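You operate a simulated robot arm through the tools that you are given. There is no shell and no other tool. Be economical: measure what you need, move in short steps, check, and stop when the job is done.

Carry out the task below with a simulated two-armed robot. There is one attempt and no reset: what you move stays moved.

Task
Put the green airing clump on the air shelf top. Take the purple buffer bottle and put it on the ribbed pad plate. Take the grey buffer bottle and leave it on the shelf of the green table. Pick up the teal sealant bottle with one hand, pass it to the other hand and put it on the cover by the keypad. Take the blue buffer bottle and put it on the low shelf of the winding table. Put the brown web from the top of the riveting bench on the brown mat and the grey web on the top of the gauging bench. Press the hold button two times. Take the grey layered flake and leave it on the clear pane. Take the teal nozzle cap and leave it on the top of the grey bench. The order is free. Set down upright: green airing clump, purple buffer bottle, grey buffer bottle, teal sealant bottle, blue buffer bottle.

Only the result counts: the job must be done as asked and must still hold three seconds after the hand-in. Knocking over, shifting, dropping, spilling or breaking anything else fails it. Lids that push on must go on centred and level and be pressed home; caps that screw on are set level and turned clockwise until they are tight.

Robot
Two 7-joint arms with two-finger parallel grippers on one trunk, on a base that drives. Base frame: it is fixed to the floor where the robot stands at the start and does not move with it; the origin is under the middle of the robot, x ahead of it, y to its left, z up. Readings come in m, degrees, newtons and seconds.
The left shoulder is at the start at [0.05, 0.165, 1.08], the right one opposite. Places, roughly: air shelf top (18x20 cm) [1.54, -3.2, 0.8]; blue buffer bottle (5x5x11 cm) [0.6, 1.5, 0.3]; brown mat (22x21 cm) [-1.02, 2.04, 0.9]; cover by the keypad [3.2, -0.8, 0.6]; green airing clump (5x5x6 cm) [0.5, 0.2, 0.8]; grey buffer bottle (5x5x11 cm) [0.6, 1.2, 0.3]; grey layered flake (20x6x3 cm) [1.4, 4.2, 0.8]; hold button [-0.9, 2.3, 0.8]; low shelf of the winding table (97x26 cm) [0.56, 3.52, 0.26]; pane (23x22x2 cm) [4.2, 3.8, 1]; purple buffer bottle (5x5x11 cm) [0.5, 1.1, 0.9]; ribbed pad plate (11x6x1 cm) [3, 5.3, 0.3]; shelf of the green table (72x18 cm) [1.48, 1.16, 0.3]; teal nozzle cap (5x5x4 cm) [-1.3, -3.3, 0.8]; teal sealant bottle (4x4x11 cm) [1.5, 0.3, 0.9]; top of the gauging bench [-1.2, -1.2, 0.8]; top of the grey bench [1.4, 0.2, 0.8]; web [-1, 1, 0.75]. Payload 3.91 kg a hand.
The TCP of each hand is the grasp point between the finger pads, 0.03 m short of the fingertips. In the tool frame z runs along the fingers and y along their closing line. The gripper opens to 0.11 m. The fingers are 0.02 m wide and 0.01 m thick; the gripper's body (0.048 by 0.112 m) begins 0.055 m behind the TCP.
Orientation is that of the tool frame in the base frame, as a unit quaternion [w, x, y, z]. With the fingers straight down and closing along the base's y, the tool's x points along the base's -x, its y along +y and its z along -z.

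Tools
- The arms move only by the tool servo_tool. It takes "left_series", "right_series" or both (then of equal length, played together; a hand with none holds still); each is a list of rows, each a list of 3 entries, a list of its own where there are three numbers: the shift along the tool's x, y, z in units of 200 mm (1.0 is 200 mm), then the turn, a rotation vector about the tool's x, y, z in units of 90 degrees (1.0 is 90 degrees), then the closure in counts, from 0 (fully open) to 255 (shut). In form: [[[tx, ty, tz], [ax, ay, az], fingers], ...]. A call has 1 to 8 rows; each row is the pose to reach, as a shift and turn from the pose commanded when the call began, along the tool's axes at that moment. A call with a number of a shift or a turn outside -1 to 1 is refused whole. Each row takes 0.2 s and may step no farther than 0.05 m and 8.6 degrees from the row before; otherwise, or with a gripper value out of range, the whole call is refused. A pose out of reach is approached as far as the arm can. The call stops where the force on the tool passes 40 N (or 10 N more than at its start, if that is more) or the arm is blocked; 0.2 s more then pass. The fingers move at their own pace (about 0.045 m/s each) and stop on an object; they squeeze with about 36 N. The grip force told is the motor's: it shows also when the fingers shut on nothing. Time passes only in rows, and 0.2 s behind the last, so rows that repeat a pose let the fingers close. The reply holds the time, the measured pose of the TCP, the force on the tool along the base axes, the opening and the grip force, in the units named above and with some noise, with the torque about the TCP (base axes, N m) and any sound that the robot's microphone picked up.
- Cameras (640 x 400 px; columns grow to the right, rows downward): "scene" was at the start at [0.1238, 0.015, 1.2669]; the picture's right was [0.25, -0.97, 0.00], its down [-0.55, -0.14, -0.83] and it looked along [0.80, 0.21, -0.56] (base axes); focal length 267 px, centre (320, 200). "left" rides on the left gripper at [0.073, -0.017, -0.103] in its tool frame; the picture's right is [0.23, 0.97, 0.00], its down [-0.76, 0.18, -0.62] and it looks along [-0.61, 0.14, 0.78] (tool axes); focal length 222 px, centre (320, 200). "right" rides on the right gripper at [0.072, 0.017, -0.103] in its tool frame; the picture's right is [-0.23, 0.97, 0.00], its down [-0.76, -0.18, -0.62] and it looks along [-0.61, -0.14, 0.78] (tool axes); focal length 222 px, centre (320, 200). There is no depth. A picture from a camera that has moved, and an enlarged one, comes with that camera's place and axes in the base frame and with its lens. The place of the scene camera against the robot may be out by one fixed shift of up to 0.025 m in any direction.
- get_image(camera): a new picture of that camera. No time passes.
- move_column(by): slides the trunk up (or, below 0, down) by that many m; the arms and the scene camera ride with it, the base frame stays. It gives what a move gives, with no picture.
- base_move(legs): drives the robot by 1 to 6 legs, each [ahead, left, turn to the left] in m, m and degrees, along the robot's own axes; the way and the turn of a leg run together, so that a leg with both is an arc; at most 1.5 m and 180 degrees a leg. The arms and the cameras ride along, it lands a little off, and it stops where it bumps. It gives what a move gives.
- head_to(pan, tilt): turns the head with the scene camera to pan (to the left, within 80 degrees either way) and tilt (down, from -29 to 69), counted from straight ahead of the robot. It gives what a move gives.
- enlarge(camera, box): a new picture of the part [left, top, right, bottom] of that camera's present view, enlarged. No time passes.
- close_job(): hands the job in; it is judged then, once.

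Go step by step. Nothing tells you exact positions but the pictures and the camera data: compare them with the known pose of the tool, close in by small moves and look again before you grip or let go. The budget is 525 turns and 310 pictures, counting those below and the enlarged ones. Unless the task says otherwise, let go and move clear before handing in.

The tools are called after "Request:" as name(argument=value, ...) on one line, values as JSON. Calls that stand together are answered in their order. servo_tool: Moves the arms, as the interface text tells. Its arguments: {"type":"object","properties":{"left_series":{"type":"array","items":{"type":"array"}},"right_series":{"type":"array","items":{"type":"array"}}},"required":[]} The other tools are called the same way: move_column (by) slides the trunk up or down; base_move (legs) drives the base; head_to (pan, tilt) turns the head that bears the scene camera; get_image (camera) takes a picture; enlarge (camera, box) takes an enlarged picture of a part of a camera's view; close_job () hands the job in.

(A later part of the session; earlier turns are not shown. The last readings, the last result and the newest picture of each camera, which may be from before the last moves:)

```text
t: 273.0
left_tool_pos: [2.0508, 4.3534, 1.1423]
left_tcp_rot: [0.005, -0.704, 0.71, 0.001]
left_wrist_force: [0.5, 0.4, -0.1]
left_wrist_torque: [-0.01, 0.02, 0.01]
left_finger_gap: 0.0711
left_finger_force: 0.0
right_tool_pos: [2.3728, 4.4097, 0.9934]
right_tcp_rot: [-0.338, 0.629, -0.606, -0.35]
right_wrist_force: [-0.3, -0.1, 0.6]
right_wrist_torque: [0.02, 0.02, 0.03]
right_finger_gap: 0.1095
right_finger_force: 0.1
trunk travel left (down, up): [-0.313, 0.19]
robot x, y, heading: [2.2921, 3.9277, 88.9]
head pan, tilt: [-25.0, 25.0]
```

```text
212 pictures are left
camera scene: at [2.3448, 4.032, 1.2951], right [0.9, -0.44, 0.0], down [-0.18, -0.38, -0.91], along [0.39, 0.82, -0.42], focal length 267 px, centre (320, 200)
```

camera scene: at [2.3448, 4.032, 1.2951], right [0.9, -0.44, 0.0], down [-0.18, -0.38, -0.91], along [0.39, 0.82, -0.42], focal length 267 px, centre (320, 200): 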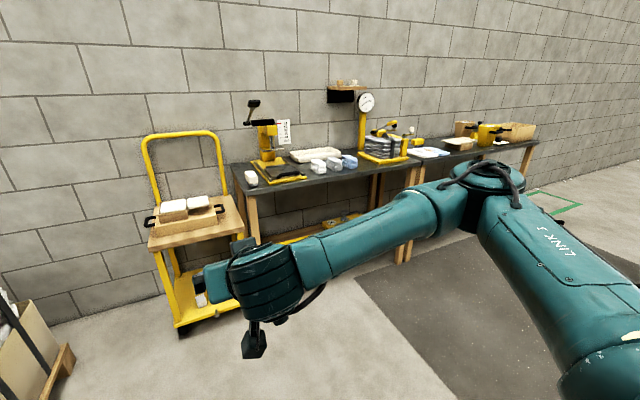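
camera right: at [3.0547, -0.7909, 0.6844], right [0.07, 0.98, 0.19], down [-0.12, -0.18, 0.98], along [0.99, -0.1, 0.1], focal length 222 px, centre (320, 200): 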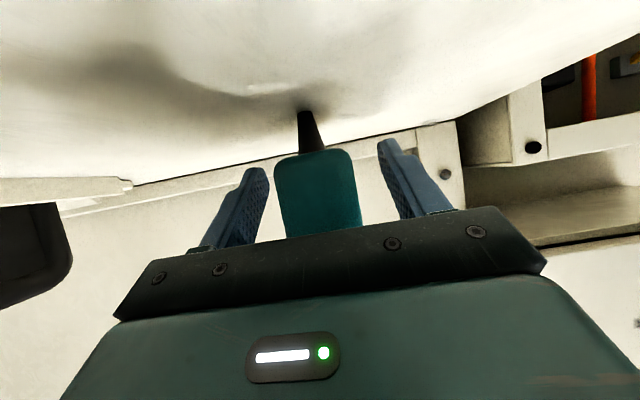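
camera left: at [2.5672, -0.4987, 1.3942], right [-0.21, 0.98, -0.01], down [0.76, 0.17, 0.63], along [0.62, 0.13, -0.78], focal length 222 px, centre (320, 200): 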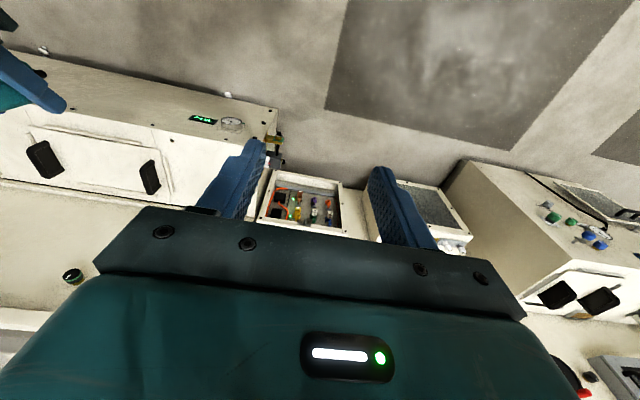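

Bales stand left; the grey flake should be on a grey bale around y 4.2. I turn west and look.

Request:
base_move(legs=[[0, 0, 91], [0, -0.2, 0]])

Request:
head_to(pan=0, tilt=35)

Request:
get_image(camera="scene")

```text
t: 278.5
left_tool_pos: [1.8725, 3.8755, 1.1417]
left_tcp_rot: [-0.003, 1.0, 0.003, -0.005]
left_wrist_force: [0.4, -0.5, 0.5]
left_wrist_torque: [-0.05, -0.01, 0.02]
left_finger_gap: 0.0711
left_finger_force: 0.0
right_tool_pos: [1.8106, 4.1971, 0.9945]
right_tcp_rot: [0.012, 0.874, 0.023, -0.486]
right_wrist_force: [-0.2, 0.1, 0.0]
right_wrist_torque: [-0.02, 0.0, 0.02]
right_finger_gap: 0.11
right_finger_force: 0.0
trunk travel left (down, up): [-0.313, 0.19]
robot x, y, heading: [2.2919, 4.1242, -179.7]
head pan, tilt: [-25.0, 25.0]
```

```text
t: 279.4
left_tool_pos: [1.8714, 3.8759, 1.1425]
left_tcp_rot: [-0.003, 1.0, 0.004, -0.004]
left_wrist_force: [-0.7, -0.4, -1.2]
left_wrist_torque: [-0.01, 0.0, 0.02]
left_finger_gap: 0.0709
left_finger_force: 0.1
right_tool_pos: [1.8114, 4.1963, 0.993]
right_tcp_rot: [0.012, 0.874, 0.023, -0.484]
right_wrist_force: [0.5, 0.6, -0.3]
right_wrist_torque: [0.02, 0.02, 0.01]
right_finger_gap: 0.1103
right_finger_force: 0.1
trunk travel left (down, up): [-0.313, 0.19]
robot x, y, heading: [2.2945, 4.1289, -179.7]
head pan, tilt: [0.0, 35.0]
```

```text
211 pictures are left
camera scene: at [2.1863, 4.1201, 1.2794], right [0.0, 1.0, 0.0], down [0.57, 0.0, -0.82], along [-0.82, 0.0, -0.57], focal length 267 px, centre (320, 200)
```

scene: 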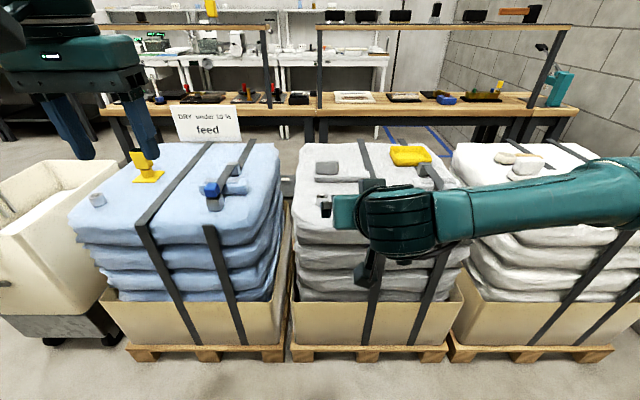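

Request:
enlarge(camera="scene", box=[280, 120, 480, 250])

Request:
get_image(camera="right")

Request:
get_image(camera="left")

```text
3.08 times, centred on (380, 185) of scene
camera zoom: at [2.1863, 4.1201, 1.2794], right [0.0, 1.0, 0.0], down [0.57, 0.0, -0.82], along [-0.82, 0.0, -0.57], focal length 822 px, centre (135, 246)
```

zoom: 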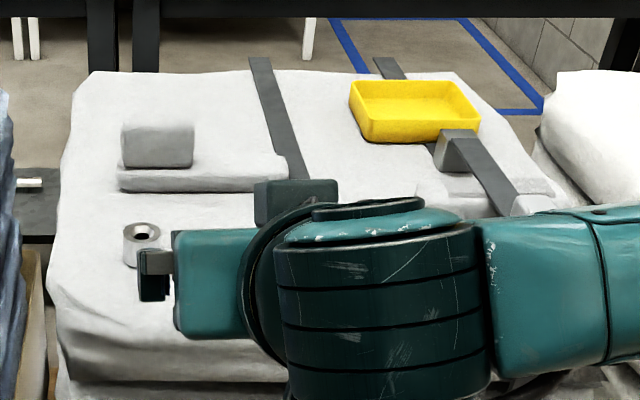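

```text
209 pictures are left
camera right: at [1.9374, 4.1871, 0.9872], right [-0.07, -0.98, 0.19], down [0.12, 0.18, 0.98], along [-0.99, 0.09, 0.1], focal length 222 px, centre (320, 200)
```

right: 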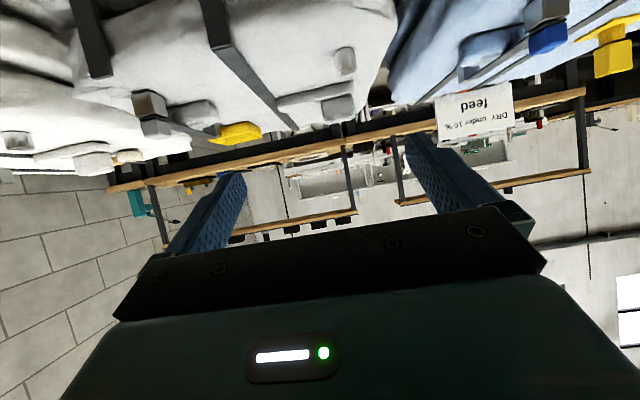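

```text
208 pictures are left
camera left: at [1.9449, 3.8927, 1.2443], right [0.23, -0.97, -0.01], down [-0.76, -0.19, 0.63], along [-0.61, -0.14, -0.78], focal length 222 px, centre (320, 200)
```

left: 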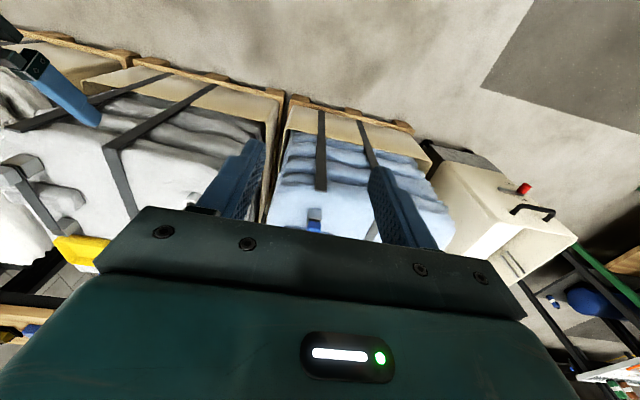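

I need a clearer view: raise the trunk and move the right hand aside.

Request:
move_column(by=0.18)

Request:
servo_tool(right_series=[[[0, -0.2, 0], [0, 0, 0], 0], [[0, -0.4, 0], [0, 0, 0], 0], [[0, -0.6, 0], [0, 0, 0], 0], [[0, -0.8, 0], [0, 0, 0], 0], [[0, -1.0, 0], [0, 0, 0], 0]])

Request:
base_move(legs=[[0.22, 0, 0]])

Request:
head_to(pan=0, tilt=50)

Request:
get_image(camera="scene")

```text
t: 281.4
left_tool_pos: [1.8704, 3.8751, 1.3221]
left_tcp_rot: [-0.003, 1.0, 0.002, -0.004]
left_wrist_force: [0.1, 1.2, 0.0]
left_wrist_torque: [-0.03, -0.04, -0.02]
left_finger_gap: 0.0712
left_finger_force: 0.0
right_tool_pos: [1.8108, 4.1971, 1.174]
right_tcp_rot: [0.013, 0.874, 0.024, -0.485]
right_wrist_force: [-0.7, 0.3, -0.2]
right_wrist_torque: [-0.01, 0.01, -0.02]
right_finger_gap: 0.1097
right_finger_force: 0.1
trunk travel left (down, up): [-0.493, 0.01]
robot x, y, heading: [2.2962, 4.1284, -179.8]
head pan, tilt: [0.0, 35.0]
```

```text
t: 282.6
left_tool_pos: [1.8718, 3.8773, 1.3228]
left_tcp_rot: [-0.002, 1.0, 0.004, -0.005]
left_wrist_force: [0.5, -0.4, -0.7]
left_wrist_torque: [-0.02, -0.02, 0.05]
left_finger_gap: 0.0714
left_finger_force: 0.1
right_tool_pos: [1.8011, 4.3986, 1.1762]
right_tcp_rot: [0.012, 0.874, 0.024, -0.486]
right_wrist_force: [-0.1, -0.8, 0.3]
right_wrist_torque: [-0.03, -0.04, 0.03]
right_finger_gap: 0.1102
right_finger_force: 0.0
trunk travel left (down, up): [-0.493, 0.01]
robot x, y, heading: [2.2906, 4.1256, -180.2]
head pan, tilt: [0.0, 35.0]
```

```text
t: 284.3
left_tool_pos: [1.6472, 3.8761, 1.3223]
left_tcp_rot: [-0.003, 1.0, 0.002, -0.004]
left_wrist_force: [-0.1, 0.4, -0.3]
left_wrist_torque: [-0.02, -0.02, -0.01]
left_finger_gap: 0.0713
left_finger_force: 0.1
right_tool_pos: [1.5784, 4.397, 1.1768]
right_tcp_rot: [0.011, 0.874, 0.022, -0.485]
right_wrist_force: [-0.2, -0.9, 0.9]
right_wrist_torque: [0.02, -0.04, 0.03]
right_finger_gap: 0.1099
right_finger_force: 0.1
trunk travel left (down, up): [-0.493, 0.01]
robot x, y, heading: [2.0742, 4.1277, -179.7]
head pan, tilt: [0.0, 35.0]
```

```text
t: 285.0
left_tool_pos: [1.6477, 3.876, 1.3222]
left_tcp_rot: [-0.002, 1.0, 0.002, -0.004]
left_wrist_force: [-0.2, -0.3, -0.1]
left_wrist_torque: [0.01, 0.0, -0.01]
left_finger_gap: 0.0711
left_finger_force: 0.1
right_tool_pos: [1.579, 4.3969, 1.1774]
right_tcp_rot: [0.012, 0.874, 0.023, -0.485]
right_wrist_force: [0.7, -0.8, 0.7]
right_wrist_torque: [-0.02, 0.0, -0.02]
right_finger_gap: 0.11
right_finger_force: 0.0
trunk travel left (down, up): [-0.493, 0.01]
robot x, y, heading: [2.0719, 4.1269, -179.9]
head pan, tilt: [0.0, 50.0]
```

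```text
207 pictures are left
camera scene: at [1.9747, 4.1197, 1.4377], right [0.0, 1.0, 0.0], down [0.77, 0.0, -0.64], along [-0.64, 0.0, -0.77], focal length 267 px, centre (320, 200)
```

scene: 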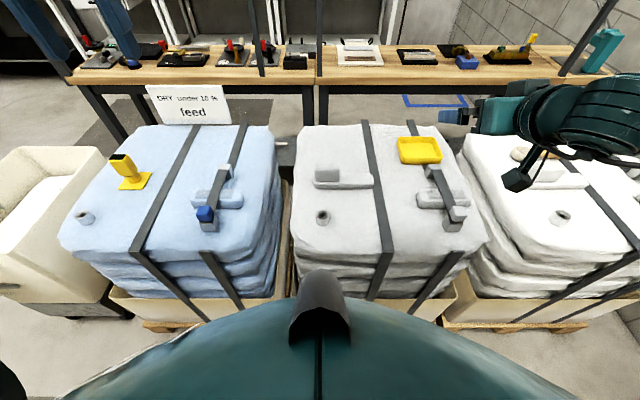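

Request:
enlarge(camera="scene", box=[290, 120, 490, 250])

```text
3.08 times, centred on (390, 185) of scene
camera zoom: at [1.9747, 4.1197, 1.4377], right [0.0, 1.0, 0.0], down [0.77, 0.0, -0.64], along [-0.64, 0.0, -0.77], focal length 822 px, centre (105, 246)
```

zoom: 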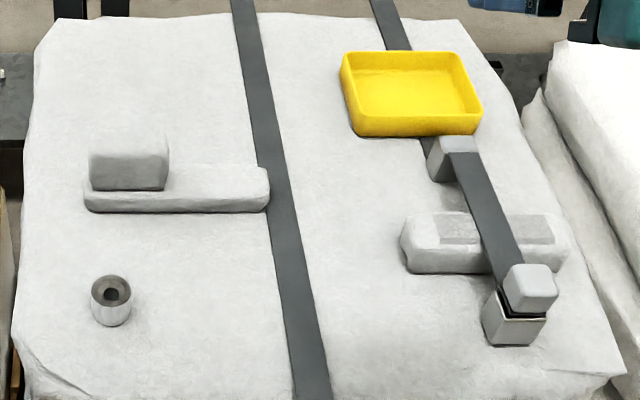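

There's a slab with a block at its left end at (1.38, 4.2). I bring the right hand's camera in for a close look.

Request:
servo_tool(right_series=[[[0, 0.12, 0], [0, 0.09, 0], 0], [[0, 0.25, 0], [0, 0.18, 0], 0], [[0, 0.38, 0], [0, 0.27, 0], 0], [[0, 0.5, 0], [0, 0.36, 0], 0], [[0, 0.62, 0], [0, 0.45, 0], 0], [[0, 0.75, 0], [0, 0.54, 0], 0], [[0, 0.9, 0], [0, 0.63, 0], 0]])

Request:
get_image(camera="right")

```text
t: 286.6
left_tool_pos: [1.6479, 3.8757, 1.3229]
left_tcp_rot: [-0.003, 1.0, 0.002, -0.005]
left_wrist_force: [0.2, 0.3, -0.2]
left_wrist_torque: [-0.02, 0.01, -0.04]
left_finger_gap: 0.0712
left_finger_force: 0.0
right_tool_pos: [1.5876, 4.2153, 1.177]
right_tcp_rot: [0.0, 1.0, 0.026, -0.011]
right_wrist_force: [-0.4, -0.2, 0.0]
right_wrist_torque: [0.0, 0.0, 0.06]
right_finger_gap: 0.1099
right_finger_force: 0.1
trunk travel left (down, up): [-0.493, 0.01]
robot x, y, heading: [2.0689, 4.1293, -180.0]
head pan, tilt: [0.0, 50.0]
```

```text
205 pictures are left
camera right: at [1.663, 4.2029, 1.2776], right [-0.18, -0.98, 0.0], down [-0.76, 0.14, 0.64], along [-0.63, 0.11, -0.77], focal length 222 px, centre (320, 200)
```

right: 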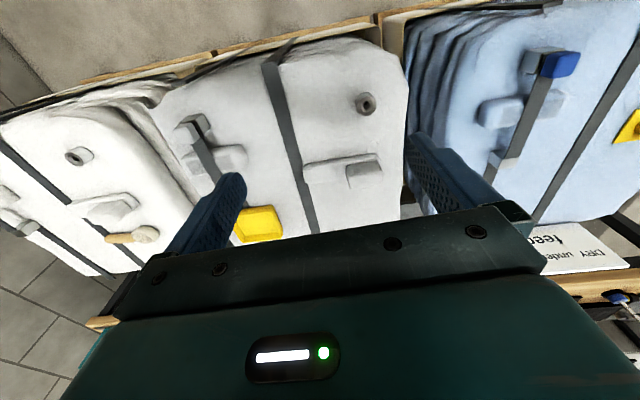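

Request:
enlarge(camera="right", box=[280, 130, 400, 210])

```text
5.00 times, centred on (340, 170) of right
camera zoom: at [1.663, 4.2029, 1.2776], right [-0.18, -0.98, 0.0], down [-0.76, 0.14, 0.64], along [-0.63, 0.11, -0.77], focal length 1111 px, centre (220, 350)
```

zoom: 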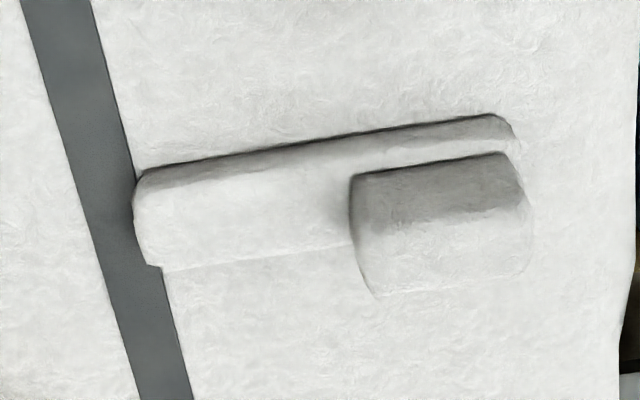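

The flake is a slab with a step at its left end. It lies beyond vertical reach, so I'll lean the right tool forward-left. First yaw it 60°.

Request:
servo_tool(right_series=[[[0, 0, 0], [0, 0, -0.084], 0], [[0, 0, 0], [0, 0, -0.167], 0], [[0, 0, 0], [0, 0, -0.25], 0], [[0, 0, 0], [0, 0, -0.334], 0], [[0, 0, 0], [0, 0, -0.417], 0], [[0, 0, 0], [0, 0, -0.5], 0], [[0, 0, 0], [0, 0, -0.584], 0], [[0, 0, 0], [0, 0, -0.667], 0]])

Request:
servo_tool(right_series=[[[0, 0, 0], [0, -0.09, 0], 0], [[0, 0, 0], [0, -0.18, 0], 0], [[0, 0, 0], [0, -0.27, 0], 0], [[0, 0, 0], [0, -0.36, 0], 0], [[0, 0, 0], [0, -0.44, 0], 0]])

Request:
get_image(camera="right")

Request:
get_image(camera="scene")

```text
t: 288.4
left_tool_pos: [1.649, 3.8763, 1.3221]
left_tcp_rot: [-0.002, 1.0, 0.003, -0.004]
left_wrist_force: [0.4, -0.8, -0.2]
left_wrist_torque: [-0.01, 0.01, -0.03]
left_finger_gap: 0.0713
left_finger_force: 0.0
right_tool_pos: [1.5884, 4.2159, 1.1775]
right_tcp_rot: [-0.006, 0.884, 0.467, -0.012]
right_wrist_force: [0.2, 0.6, 0.1]
right_wrist_torque: [0.01, -0.03, -0.02]
right_finger_gap: 0.11
right_finger_force: 0.0
right hand out of reach, approached as far as the arm can: row 8
trunk travel left (down, up): [-0.493, 0.01]
robot x, y, heading: [2.074, 4.1261, -179.9]
head pan, tilt: [0.0, 50.0]
```

```text
t: 289.6
left_tool_pos: [1.648, 3.877, 1.3223]
left_tcp_rot: [-0.003, 1.0, 0.003, -0.005]
left_wrist_force: [1.3, 0.2, 0.2]
left_wrist_torque: [-0.01, -0.01, -0.02]
left_finger_gap: 0.0709
left_finger_force: 0.1
right_tool_pos: [1.5882, 4.2177, 1.1777]
right_tcp_rot: [0.152, 0.829, 0.44, -0.311]
right_wrist_force: [0.2, -0.4, 0.2]
right_wrist_torque: [-0.03, 0.01, -0.03]
right_finger_gap: 0.11
right_finger_force: 0.0
trunk travel left (down, up): [-0.493, 0.01]
robot x, y, heading: [2.071, 4.1245, -180.1]
head pan, tilt: [0.0, 50.0]
```

```text
203 pictures are left
camera right: at [1.672, 4.3093, 1.208], right [0.71, -0.7, 0.13], down [-0.23, -0.05, 0.97], along [-0.67, -0.72, -0.2], focal length 222 px, centre (320, 200)
```

right: 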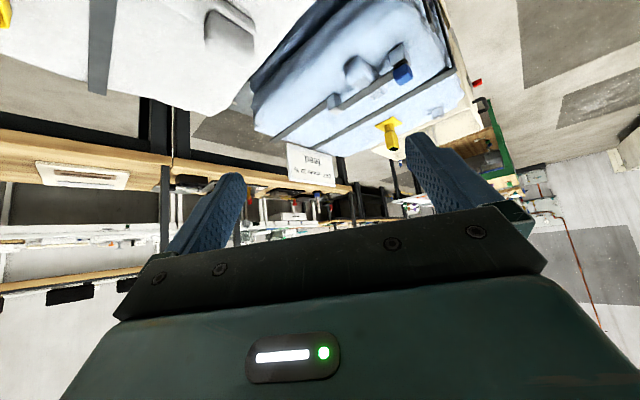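

```text
202 pictures are left
camera scene: at [1.9747, 4.1202, 1.4377], right [0.0, 1.0, 0.0], down [0.77, 0.0, -0.64], along [-0.64, 0.0, -0.77], focal length 267 px, centre (320, 200)
```

scene: 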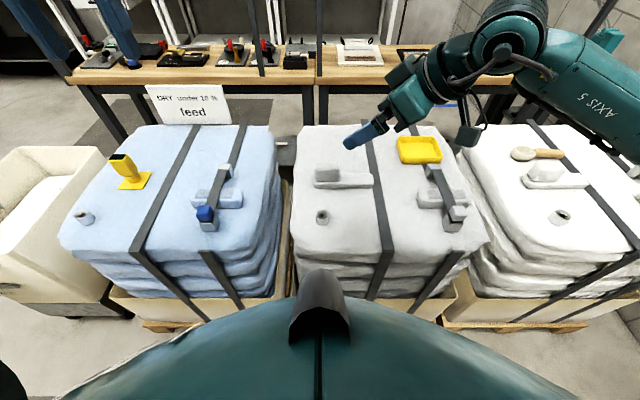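

Tool attitude is right. I extend it over the slab, advance the base, and lower.

Request:
servo_tool(right_series=[[[-0.08, -0.165, 0.076], [0, 0, 0], 0], [[-0.165, -0.33, 0.152], [0, 0, 0], 0], [[-0.25, -0.495, 0.229], [0, 0, 0], 0]])

Request:
base_move(legs=[[0.08, 0, 0]])

Request:
move_column(by=-0.22)

Request:
get_image(camera="right")

Request:
get_image(camera="scene")

```text
t: 290.4
left_tool_pos: [1.6484, 3.8757, 1.3221]
left_tcp_rot: [-0.003, 1.0, 0.003, -0.005]
left_wrist_force: [-0.1, -0.3, 0.5]
left_wrist_torque: [0.0, -0.03, 0.01]
left_finger_gap: 0.0711
left_finger_force: 0.0
right_tool_pos: [1.5697, 4.2181, 1.1771]
right_tcp_rot: [0.152, 0.829, 0.439, -0.311]
right_wrist_force: [-0.5, -0.3, 0.2]
right_wrist_torque: [0.01, -0.01, 0.01]
right_finger_gap: 0.1098
right_finger_force: 0.0
right hand out of reach, approached as far as the arm can: row 1, 2, 3
trunk travel left (down, up): [-0.493, 0.01]
robot x, y, heading: [2.0699, 4.1279, -179.8]
head pan, tilt: [0.0, 50.0]
```

```text
t: 291.5
left_tool_pos: [1.5675, 3.8762, 1.3224]
left_tcp_rot: [-0.003, 1.0, 0.003, -0.004]
left_wrist_force: [0.0, -0.5, -0.2]
left_wrist_torque: [0.02, 0.0, 0.0]
left_finger_gap: 0.0714
left_finger_force: 0.0
right_tool_pos: [1.489, 4.2189, 1.1759]
right_tcp_rot: [0.153, 0.829, 0.44, -0.31]
right_wrist_force: [-1.0, 0.1, 0.1]
right_wrist_torque: [-0.04, -0.01, 0.02]
right_finger_gap: 0.1101
right_finger_force: 0.1
trunk travel left (down, up): [-0.493, 0.01]
robot x, y, heading: [1.9904, 4.1272, -180.0]
head pan, tilt: [0.0, 50.0]
```

```text
t: 293.8
left_tool_pos: [1.5686, 3.8752, 1.1028]
left_tcp_rot: [-0.002, 1.0, 0.003, -0.005]
left_wrist_force: [0.5, 1.0, -0.2]
left_wrist_torque: [-0.03, 0.0, 0.01]
left_finger_gap: 0.0711
left_finger_force: 0.2
right_tool_pos: [1.4888, 4.2192, 0.9565]
right_tcp_rot: [0.152, 0.829, 0.44, -0.31]
right_wrist_force: [-0.7, -0.3, -0.4]
right_wrist_torque: [-0.02, 0.01, -0.02]
right_finger_gap: 0.1098
right_finger_force: 0.1
trunk travel left (down, up): [-0.273, 0.23]
robot x, y, heading: [1.9919, 4.1303, -179.8]
head pan, tilt: [0.0, 50.0]
```

```text
201 pictures are left
camera right: at [1.5724, 4.3094, 0.9883], right [0.71, -0.7, 0.13], down [-0.23, -0.06, 0.97], along [-0.67, -0.72, -0.2], focal length 222 px, centre (320, 200)
```

right: 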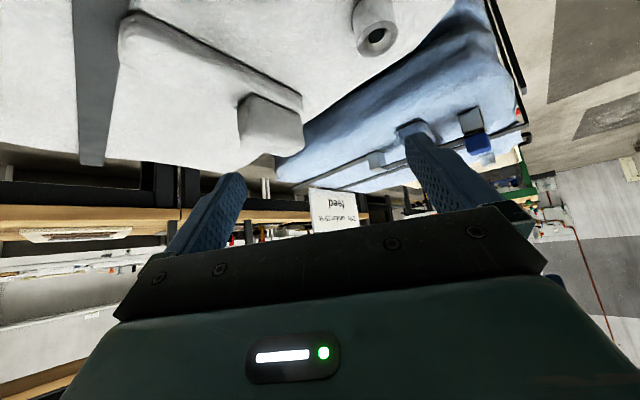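

```text
200 pictures are left
camera scene: at [1.8947, 4.1196, 1.2177], right [0.0, 1.0, 0.0], down [0.77, 0.0, -0.64], along [-0.64, 0.0, -0.77], focal length 267 px, centre (320, 200)
```

scene: 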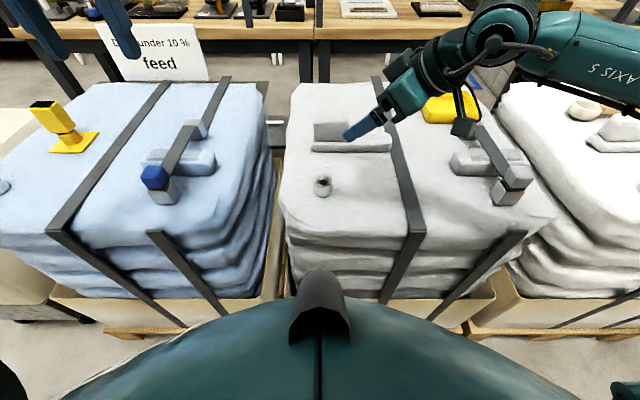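

Request:
move_column(by=0.14)

Request:
servo_tool(right_series=[[[0.04, 0, 0.09], [0, 0, 0], 0], [[0.09, -0.08, 0.25], [0, 0, 0], 0], [[0.14, -0.17, 0.4], [0, 0, 0], 0], [[0.14, -0.25, 0.54], [0, 0, 0], 0], [[0.13, -0.35, 0.65], [0, 0, 0], 0], [[0.11, -0.45, 0.7], [0, 0, 0], 0]])

```text
t: 295.5
left_tool_pos: [1.5693, 3.8755, 1.2427]
left_tcp_rot: [-0.003, 1.0, 0.002, -0.004]
left_wrist_force: [0.0, 0.5, 0.3]
left_wrist_torque: [-0.01, 0.02, 0.01]
left_finger_gap: 0.0712
left_finger_force: 0.1
right_tool_pos: [1.4875, 4.2179, 1.0971]
right_tcp_rot: [0.152, 0.829, 0.44, -0.31]
right_wrist_force: [-0.2, 0.1, -0.7]
right_wrist_torque: [0.01, -0.02, 0.07]
right_finger_gap: 0.11
right_finger_force: 0.1
trunk travel left (down, up): [-0.413, 0.09]
robot x, y, heading: [1.9881, 4.1274, -179.8]
head pan, tilt: [0.0, 50.0]
```

```text
t: 296.9
left_tool_pos: [1.5698, 3.8757, 1.2427]
left_tcp_rot: [-0.003, 1.0, 0.003, -0.004]
left_wrist_force: [-0.1, -0.5, 0.8]
left_wrist_torque: [-0.01, 0.0, 0.02]
left_finger_gap: 0.0711
left_finger_force: 0.1
right_tool_pos: [1.478, 4.2147, 1.0676]
right_tcp_rot: [0.152, 0.829, 0.44, -0.31]
right_wrist_force: [-0.6, -0.1, -0.3]
right_wrist_torque: [0.0, 0.0, 0.0]
right_finger_gap: 0.1099
right_finger_force: 0.1
right hand out of reach, approached as far as the arm can: row 2, 3, 4, 5, 6
trunk travel left (down, up): [-0.413, 0.09]
robot x, y, heading: [1.9885, 4.1331, -180.1]
head pan, tilt: [0.0, 50.0]
```

That lean hits a wrist limit. Instead I'll use the forward tilt and try gripping the flake's raised step (about 8.5 cm wide). Restoring the tool attitude.

Request:
servo_tool(right_series=[[[0, 0, 0], [0, 0.09, 0], 0], [[0, 0, 0], [0, 0.18, 0], 0], [[0, 0, 0], [0, 0.27, 0], 0], [[0, 0, 0], [0, 0.36, 0], 0], [[0, 0, 0], [0, 0.44, 0], 0]])

Request:
servo_tool(right_series=[[[0, 0, 0], [0, 0, 0.078], 0], [[0, 0, 0], [0, 0, 0.156], 0], [[0, 0, 0], [0, 0, 0.234], 0], [[0, 0, 0], [0, 0, 0.312], 0], [[0, 0, 0], [0, 0, 0.39], 0], [[0, 0, 0], [0, 0, 0.468], 0], [[0, 0, 0], [0, 0, 0.546], 0], [[0, 0, 0], [0, 0, 0.615], 0]])

Request:
servo_tool(right_series=[[[0, 0, 0], [0, -0.085, 0], 0], [[0, 0, 0], [0, -0.17, 0], 0], [[0, 0, 0], [0, -0.255, 0], 0], [[0, 0, 0], [0, -0.34, 0], 0], [[0, 0, 0], [0, -0.425, 0], 0], [[0, 0, 0], [0, -0.51, 0], 0]])

Request:
get_image(camera="right")

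```text
t: 298.1
left_tool_pos: [1.5682, 3.8759, 1.2422]
left_tcp_rot: [-0.004, 1.0, 0.003, -0.004]
left_wrist_force: [0.4, 0.7, -0.2]
left_wrist_torque: [-0.02, 0.01, 0.0]
left_finger_gap: 0.0712
left_finger_force: 0.0
right_tool_pos: [1.4909, 4.2157, 1.0673]
right_tcp_rot: [0.068, 0.872, 0.461, -0.15]
right_wrist_force: [-0.8, -0.3, -0.2]
right_wrist_torque: [0.0, 0.02, 0.01]
right_finger_gap: 0.1101
right_finger_force: 0.1
right hand out of reach, approached as far as the arm can: row 1, 2, 3, 4, 5
trunk travel left (down, up): [-0.413, 0.09]
robot x, y, heading: [1.9904, 4.1289, -179.8]
head pan, tilt: [0.0, 50.0]
```

```text
t: 299.9
left_tool_pos: [1.568, 3.8752, 1.2432]
left_tcp_rot: [-0.002, 1.0, 0.003, -0.005]
left_wrist_force: [-0.2, 0.2, -0.4]
left_wrist_torque: [0.04, -0.03, 0.01]
left_finger_gap: 0.0712
left_finger_force: 0.0
right_tool_pos: [1.4908, 4.218, 1.0661]
right_tcp_rot: [0.131, 0.986, 0.004, -0.1]
right_wrist_force: [0.5, 0.0, 0.1]
right_wrist_torque: [-0.03, 0.02, -0.02]
right_finger_gap: 0.1104
right_finger_force: 0.1
trunk travel left (down, up): [-0.413, 0.09]
robot x, y, heading: [1.9926, 4.1289, -180.0]
head pan, tilt: [0.0, 50.0]
```

```text
t: 301.3
left_tool_pos: [1.5684, 3.8762, 1.2417]
left_tcp_rot: [-0.003, 1.0, 0.002, -0.004]
left_wrist_force: [-0.4, 0.4, -0.6]
left_wrist_torque: [0.0, 0.03, -0.02]
left_finger_gap: 0.0714
left_finger_force: 0.1
right_tool_pos: [1.4906, 4.2167, 1.067]
right_tcp_rot: [0.123, 0.868, -0.046, -0.478]
right_wrist_force: [1.1, 0.2, -0.5]
right_wrist_torque: [0.03, -0.03, -0.03]
right_finger_gap: 0.1103
right_finger_force: 0.1
trunk travel left (down, up): [-0.413, 0.09]
robot x, y, heading: [1.9937, 4.1286, -180.1]
head pan, tilt: [0.0, 50.0]
```

```text
199 pictures are left
camera right: at [1.6172, 4.2029, 1.0646], right [-0.09, -0.9, 0.44], down [0.11, 0.43, 0.9], along [-0.99, 0.13, 0.06], focal length 222 px, centre (320, 200)
```

right: 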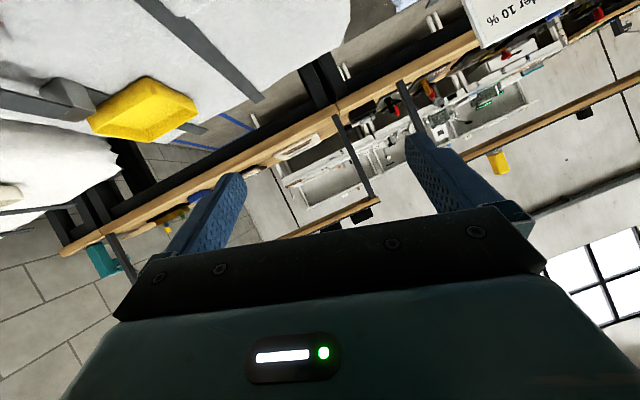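

Request:
servo_tool(right_series=[[[0, 0, 0], [0.04, 0.035, -0.039], 0], [[0, 0, 0], [0.08, 0.071, -0.078], 0], [[0, 0, 0], [0.119, 0.107, -0.117], 0]])

Request:
get_image(camera="right")

Request:
get_image(camera="scene")

```text
t: 302.1
left_tool_pos: [1.5692, 3.8754, 1.242]
left_tcp_rot: [-0.003, 1.0, 0.002, -0.004]
left_wrist_force: [-0.6, 0.8, 0.1]
left_wrist_torque: [0.01, 0.03, 0.02]
left_finger_gap: 0.0709
left_finger_force: 0.1
right_tool_pos: [1.4899, 4.2171, 1.067]
right_tcp_rot: [-0.001, 0.914, -0.001, -0.406]
right_wrist_force: [0.1, 0.3, 0.1]
right_wrist_torque: [0.0, 0.0, -0.02]
right_finger_gap: 0.1099
right_finger_force: 0.1
trunk travel left (down, up): [-0.413, 0.09]
robot x, y, heading: [1.9944, 4.1276, -179.8]
head pan, tilt: [0.0, 50.0]
```

```text
198 pictures are left
camera right: at [1.6152, 4.1995, 1.0815], right [-0.15, -0.97, 0.17], down [-0.05, 0.18, 0.98], along [-0.99, 0.14, -0.07], focal length 222 px, centre (320, 200)
```

right: 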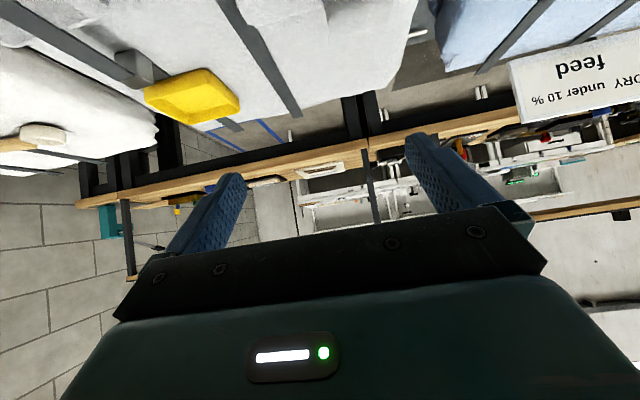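

```text
197 pictures are left
camera scene: at [1.8946, 4.1193, 1.3576], right [0.0, 1.0, 0.0], down [0.77, 0.0, -0.64], along [-0.64, 0.0, -0.77], focal length 267 px, centre (320, 200)
```

scene: 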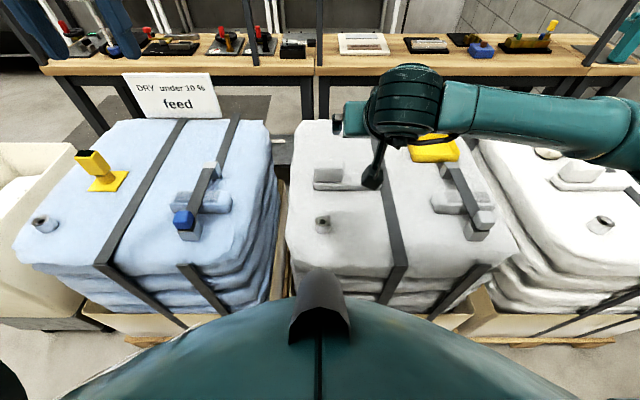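

Request:
servo_tool(right_series=[[[0, 0.18, 0], [0, 0, 0], 0], [[0, 0.36, 0], [0, 0, 0], 0]])

Request:
move_column(by=-0.14)

Request:
get_image(camera="right")

```text
t: 302.7
left_tool_pos: [1.5682, 3.8752, 1.2432]
left_tcp_rot: [-0.003, 1.0, 0.003, -0.005]
left_wrist_force: [0.3, 0.1, 0.4]
left_wrist_torque: [0.0, -0.03, -0.03]
left_finger_gap: 0.0713
left_finger_force: 0.1
right_tool_pos: [1.4888, 4.1439, 1.0687]
right_tcp_rot: [-0.001, 0.914, -0.001, -0.406]
right_wrist_force: [-0.3, -0.8, -0.1]
right_wrist_torque: [0.01, -0.02, -0.03]
right_finger_gap: 0.11
right_finger_force: 0.1
trunk travel left (down, up): [-0.413, 0.09]
robot x, y, heading: [1.9953, 4.1281, -180.0]
head pan, tilt: [0.0, 50.0]
```

```text
t: 304.4
left_tool_pos: [1.5691, 3.8757, 1.1031]
left_tcp_rot: [-0.002, 1.0, 0.002, -0.004]
left_wrist_force: [-0.1, -0.8, -0.2]
left_wrist_torque: [-0.02, 0.01, -0.04]
left_finger_gap: 0.0711
left_finger_force: 0.0
right_tool_pos: [1.489, 4.1448, 0.9267]
right_tcp_rot: [-0.001, 0.914, -0.001, -0.406]
right_wrist_force: [-0.3, 0.0, -0.3]
right_wrist_torque: [0.01, 0.01, 0.04]
right_finger_gap: 0.1099
right_finger_force: 0.2
trunk travel left (down, up): [-0.273, 0.23]
robot x, y, heading: [1.9929, 4.1261, -180.1]
head pan, tilt: [0.0, 50.0]
```

```text
196 pictures are left
camera right: at [1.6138, 4.1284, 0.9428], right [-0.15, -0.97, 0.17], down [-0.05, 0.18, 0.98], along [-0.99, 0.14, -0.07], focal length 222 px, centre (320, 200)
```

right: 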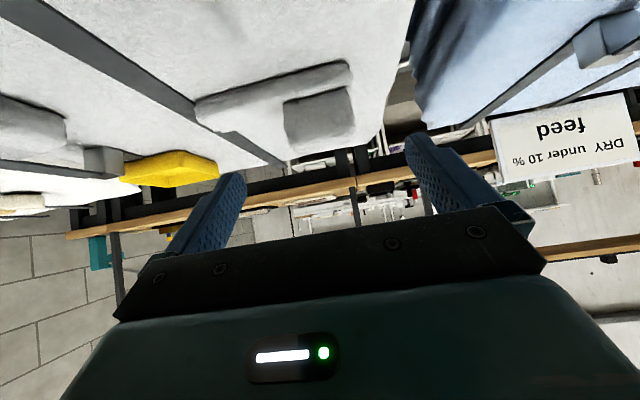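

Request:
enlarge(camera="right", box=[180, 40, 380, 160])

```text
3.20 times, centred on (280, 100) of right
camera zoom: at [1.6138, 4.1284, 0.9428], right [-0.15, -0.97, 0.17], down [-0.05, 0.18, 0.98], along [-0.99, 0.14, -0.07], focal length 711 px, centre (448, 520)
```

zoom: 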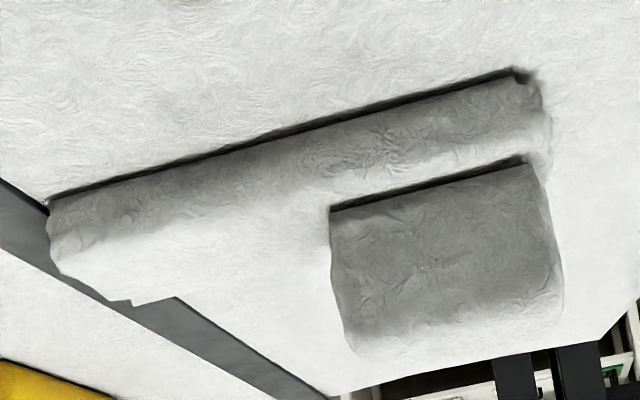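

Let me compare with the similar thing on the white and blue bales to judge whether the block belongs to the flake.

Request:
enlarge(camera="scene", box=[500, 110, 640, 220])

Request:
enlarge(camera="scene", box=[120, 120, 300, 240])

```text
3.64 times, centred on (570, 165) of scene
camera zoom: at [1.8947, 4.1196, 1.2177], right [0.0, 1.0, 0.0], down [0.77, 0.0, -0.64], along [-0.64, 0.0, -0.77], focal length 971 px, centre (-589, 327)
```

zoom: 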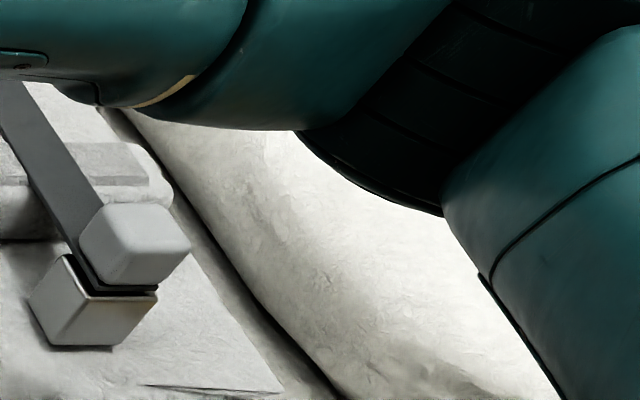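

```text
3.33 times, centred on (210, 180) of scene
camera zoom: at [1.8947, 4.1196, 1.2177], right [0.0, 1.0, 0.0], down [0.77, 0.0, -0.64], along [-0.64, 0.0, -0.77], focal length 890 px, centre (687, 267)
```

zoom: 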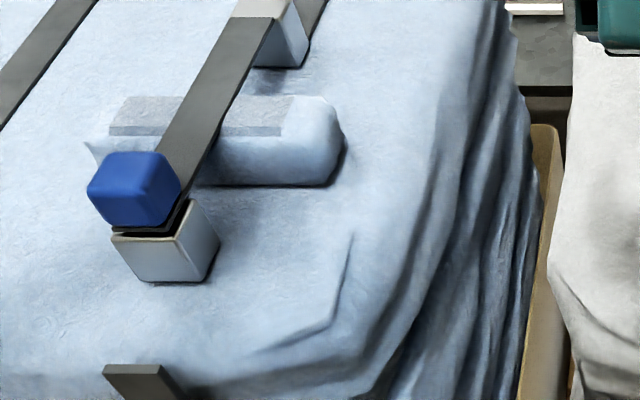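

I'll test it gently on the raised step. Move forward above the block with slightly less tilt to stay clear of the ring.

Request:
servo_tool(right_series=[[[-0.15, 0, 0.17], [0, 0.045, 0], 0], [[-0.3, 0, 0.34], [0, 0.09, 0], 0], [[-0.46, 0, 0.5], [0, 0.133, 0], 0]])

Request:
get_image(camera="right")

Request:
get_image(camera="scene")

```text
t: 305.2
left_tool_pos: [1.5683, 3.8747, 1.1028]
left_tcp_rot: [-0.004, 1.0, 0.002, -0.004]
left_wrist_force: [0.0, -1.0, 0.4]
left_wrist_torque: [0.02, 0.01, 0.01]
left_finger_gap: 0.0712
left_finger_force: 0.2
right_tool_pos: [1.3527, 4.1466, 0.9298]
right_tcp_rot: [0.0, 0.951, 0.0, -0.308]
right_wrist_force: [-0.2, -0.3, 0.6]
right_wrist_torque: [0.0, -0.04, 0.01]
right_finger_gap: 0.1098
right_finger_force: 0.1
trunk travel left (down, up): [-0.273, 0.23]
robot x, y, heading: [1.9919, 4.1229, -179.8]
head pan, tilt: [0.0, 50.0]
```

```text
192 pictures are left
camera right: at [1.471, 4.1285, 0.971], right [-0.18, -0.97, 0.13], down [-0.25, 0.18, 0.95], along [-0.95, 0.14, -0.28], focal length 222 px, centre (320, 200)
```

right: 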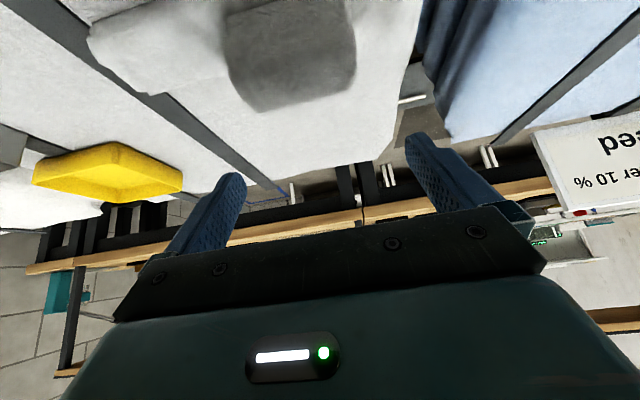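

```text
191 pictures are left
camera scene: at [1.8944, 4.1194, 1.2176], right [0.0, 1.0, 0.0], down [0.77, 0.0, -0.64], along [-0.64, 0.0, -0.77], focal length 267 px, centre (320, 200)
```

scene: 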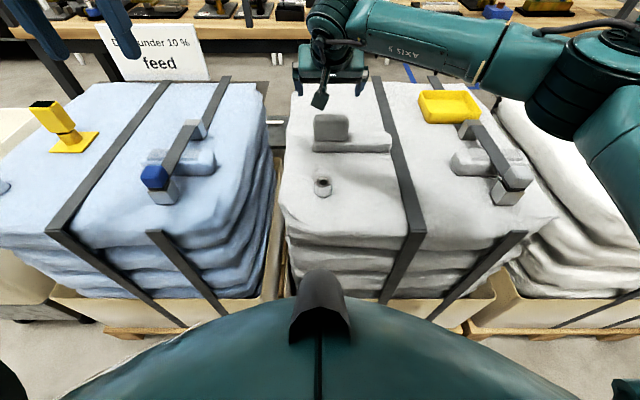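

Request:
move_column(by=-0.05)

Request:
get_image(camera="right")

Request:
get_image(camera="scene")

```text
t: 306.1
left_tool_pos: [1.5681, 3.8762, 1.0534]
left_tcp_rot: [-0.003, 1.0, 0.003, -0.004]
left_wrist_force: [1.0, -0.1, -0.6]
left_wrist_torque: [0.02, 0.01, -0.03]
left_finger_gap: 0.0713
left_finger_force: 0.0
right_tool_pos: [1.3515, 4.1453, 0.8792]
right_tcp_rot: [0.0, 0.951, -0.001, -0.309]
right_wrist_force: [-0.1, -0.2, 0.6]
right_wrist_torque: [0.01, 0.02, 0.03]
right_finger_gap: 0.1105
right_finger_force: 0.0
trunk travel left (down, up): [-0.223, 0.28]
robot x, y, heading: [1.9909, 4.1265, -180.1]
head pan, tilt: [0.0, 50.0]
```

```text
190 pictures are left
camera right: at [1.4714, 4.1288, 0.9212], right [-0.19, -0.97, 0.13], down [-0.25, 0.18, 0.95], along [-0.95, 0.14, -0.28], focal length 222 px, centre (320, 200)
```

right: 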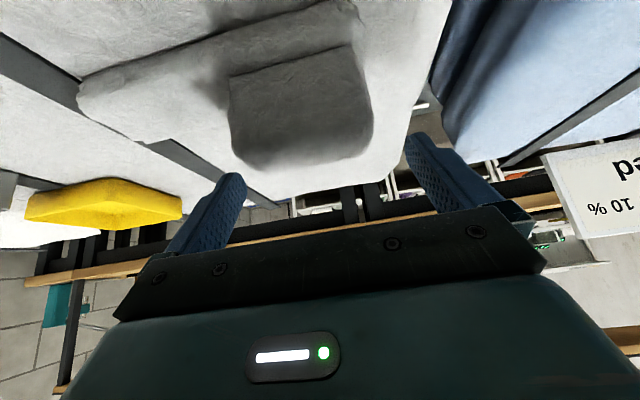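

```text
189 pictures are left
camera scene: at [1.8948, 4.1196, 1.1676], right [0.0, 1.0, 0.0], down [0.77, 0.0, -0.64], along [-0.64, 0.0, -0.77], focal length 267 px, centre (320, 200)
```

scene: 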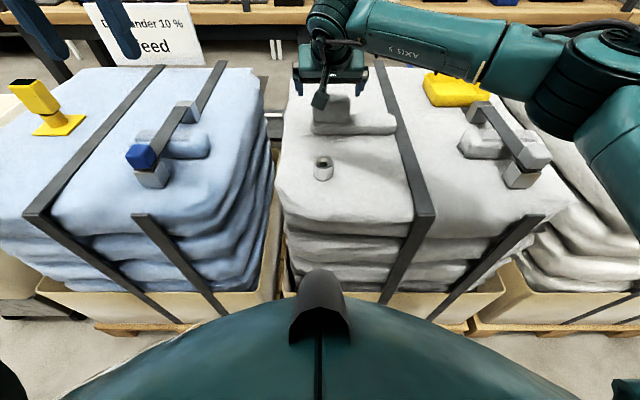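

Request:
move_column(by=-0.028)

Request:
get_image(camera="right")

```text
t: 306.8
left_tool_pos: [1.5684, 3.8753, 1.0258]
left_tcp_rot: [-0.002, 1.0, 0.002, -0.004]
left_wrist_force: [0.2, -0.6, 0.6]
left_wrist_torque: [0.05, 0.01, 0.01]
left_finger_gap: 0.0713
left_finger_force: 0.1
right_tool_pos: [1.3531, 4.1457, 0.8523]
right_tcp_rot: [0.0, 0.951, 0.0, -0.31]
right_wrist_force: [0.2, -0.8, 0.1]
right_wrist_torque: [0.03, -0.01, 0.02]
right_finger_gap: 0.1098
right_finger_force: 0.1
trunk travel left (down, up): [-0.195, 0.308]
robot x, y, heading: [1.9889, 4.1239, -180.0]
head pan, tilt: [0.0, 50.0]
```

```text
188 pictures are left
camera right: at [1.4714, 4.1288, 0.8932], right [-0.19, -0.97, 0.13], down [-0.25, 0.18, 0.95], along [-0.95, 0.14, -0.28], focal length 222 px, centre (320, 200)
```

right: 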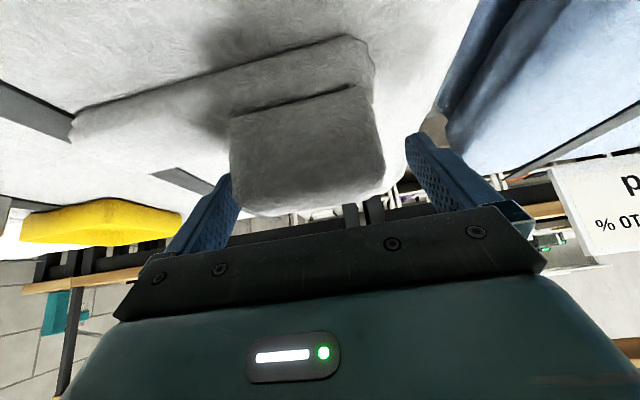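

The step is between the fingers. I close gently here.

Request:
servo_tool(right_series=[[[0, -0.025, 0], [0, 0, 0], 0], [[0, -0.025, 0], [0, 0, 0], 120], [[0, -0.025, 0], [0, 0, 0], 160], [[0, -0.025, 0], [0, 0, 0], 200], [[0, -0.025, 0], [0, 0, 0], 200]])

Request:
get_image(camera="right")

```text
t: 308.0
left_tool_pos: [1.5683, 3.8754, 1.0244]
left_tcp_rot: [-0.002, 1.0, 0.003, -0.004]
left_wrist_force: [0.3, 0.4, 0.1]
left_wrist_torque: [-0.03, -0.03, 0.02]
left_finger_gap: 0.071
left_finger_force: 0.0
right_tool_pos: [1.3517, 4.1488, 0.8509]
right_tcp_rot: [0.0, 0.951, -0.001, -0.309]
right_wrist_force: [0.4, -1.1, 0.1]
right_wrist_torque: [-0.02, 0.04, 0.01]
right_finger_gap: 0.0841
right_finger_force: 35.9
trunk travel left (down, up): [-0.195, 0.308]
robot x, y, heading: [1.9955, 4.1244, -179.7]
head pan, tilt: [0.0, 50.0]
```

```text
187 pictures are left
camera right: at [1.4714, 4.1334, 0.8931], right [-0.19, -0.97, 0.13], down [-0.25, 0.18, 0.95], along [-0.95, 0.14, -0.28], focal length 222 px, centre (320, 200)
```

right: 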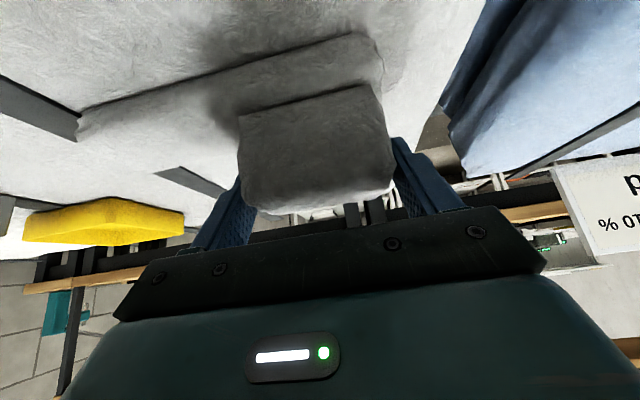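

Gripped at 84 mm. I lift 1 cm and check whether the slab comes along.

Request:
move_column(by=0.012)

Request:
get_image(camera="right")

```text
t: 308.6
left_tool_pos: [1.5681, 3.8751, 1.0367]
left_tcp_rot: [-0.003, 1.0, 0.003, -0.004]
left_wrist_force: [0.4, 0.0, -0.3]
left_wrist_torque: [0.02, -0.02, 0.0]
left_finger_gap: 0.0712
left_finger_force: 0.0
right_tool_pos: [1.3523, 4.1503, 0.8632]
right_tcp_rot: [0.0, 0.951, -0.001, -0.308]
right_wrist_force: [-0.7, -0.1, -0.1]
right_wrist_torque: [-0.04, -0.02, 0.03]
right_finger_gap: 0.0839
right_finger_force: 36.2
trunk travel left (down, up): [-0.207, 0.296]
robot x, y, heading: [1.9923, 4.1278, -179.9]
head pan, tilt: [0.0, 50.0]
```

```text
186 pictures are left
camera right: at [1.4712, 4.1336, 0.9048], right [-0.19, -0.97, 0.13], down [-0.25, 0.18, 0.95], along [-0.95, 0.14, -0.28], focal length 222 px, centre (320, 200)
```

right: 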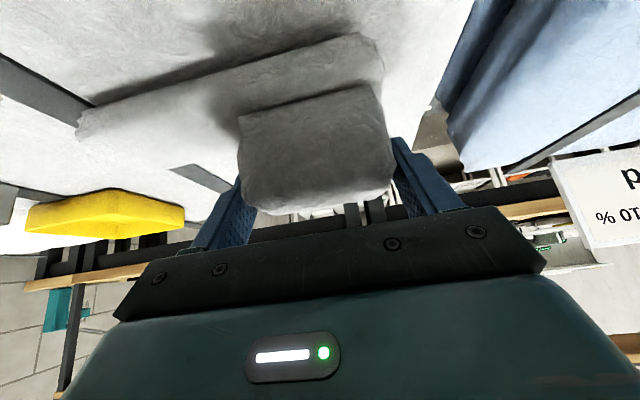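

The slab rises with it – one piece. I lift more.

Request:
move_column(by=0.2)

Request:
get_image(camera="scene")

```text
t: 310.8
left_tool_pos: [1.5679, 3.8754, 1.2366]
left_tcp_rot: [-0.003, 1.0, 0.003, -0.004]
left_wrist_force: [-0.5, 0.3, -0.2]
left_wrist_torque: [0.02, 0.0, 0.01]
left_finger_gap: 0.0712
left_finger_force: 0.1
right_tool_pos: [1.351, 4.1507, 1.0638]
right_tcp_rot: [-0.001, 0.951, -0.001, -0.308]
right_wrist_force: [-0.3, 0.2, -1.8]
right_wrist_torque: [-0.03, 0.0, 0.02]
right_finger_gap: 0.0844
right_finger_force: 35.7
trunk travel left (down, up): [-0.407, 0.096]
robot x, y, heading: [1.9908, 4.1269, -179.8]
head pan, tilt: [0.0, 50.0]
```

```text
185 pictures are left
camera scene: at [1.8944, 4.1196, 1.3515], right [0.0, 1.0, 0.0], down [0.77, 0.0, -0.64], along [-0.64, 0.0, -0.77], focal length 267 px, centre (320, 200)
```

scene: 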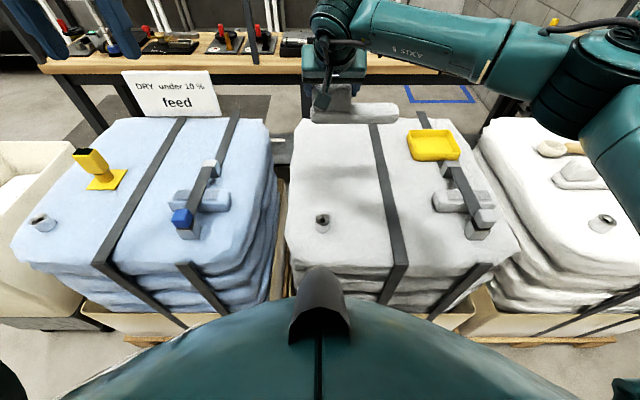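

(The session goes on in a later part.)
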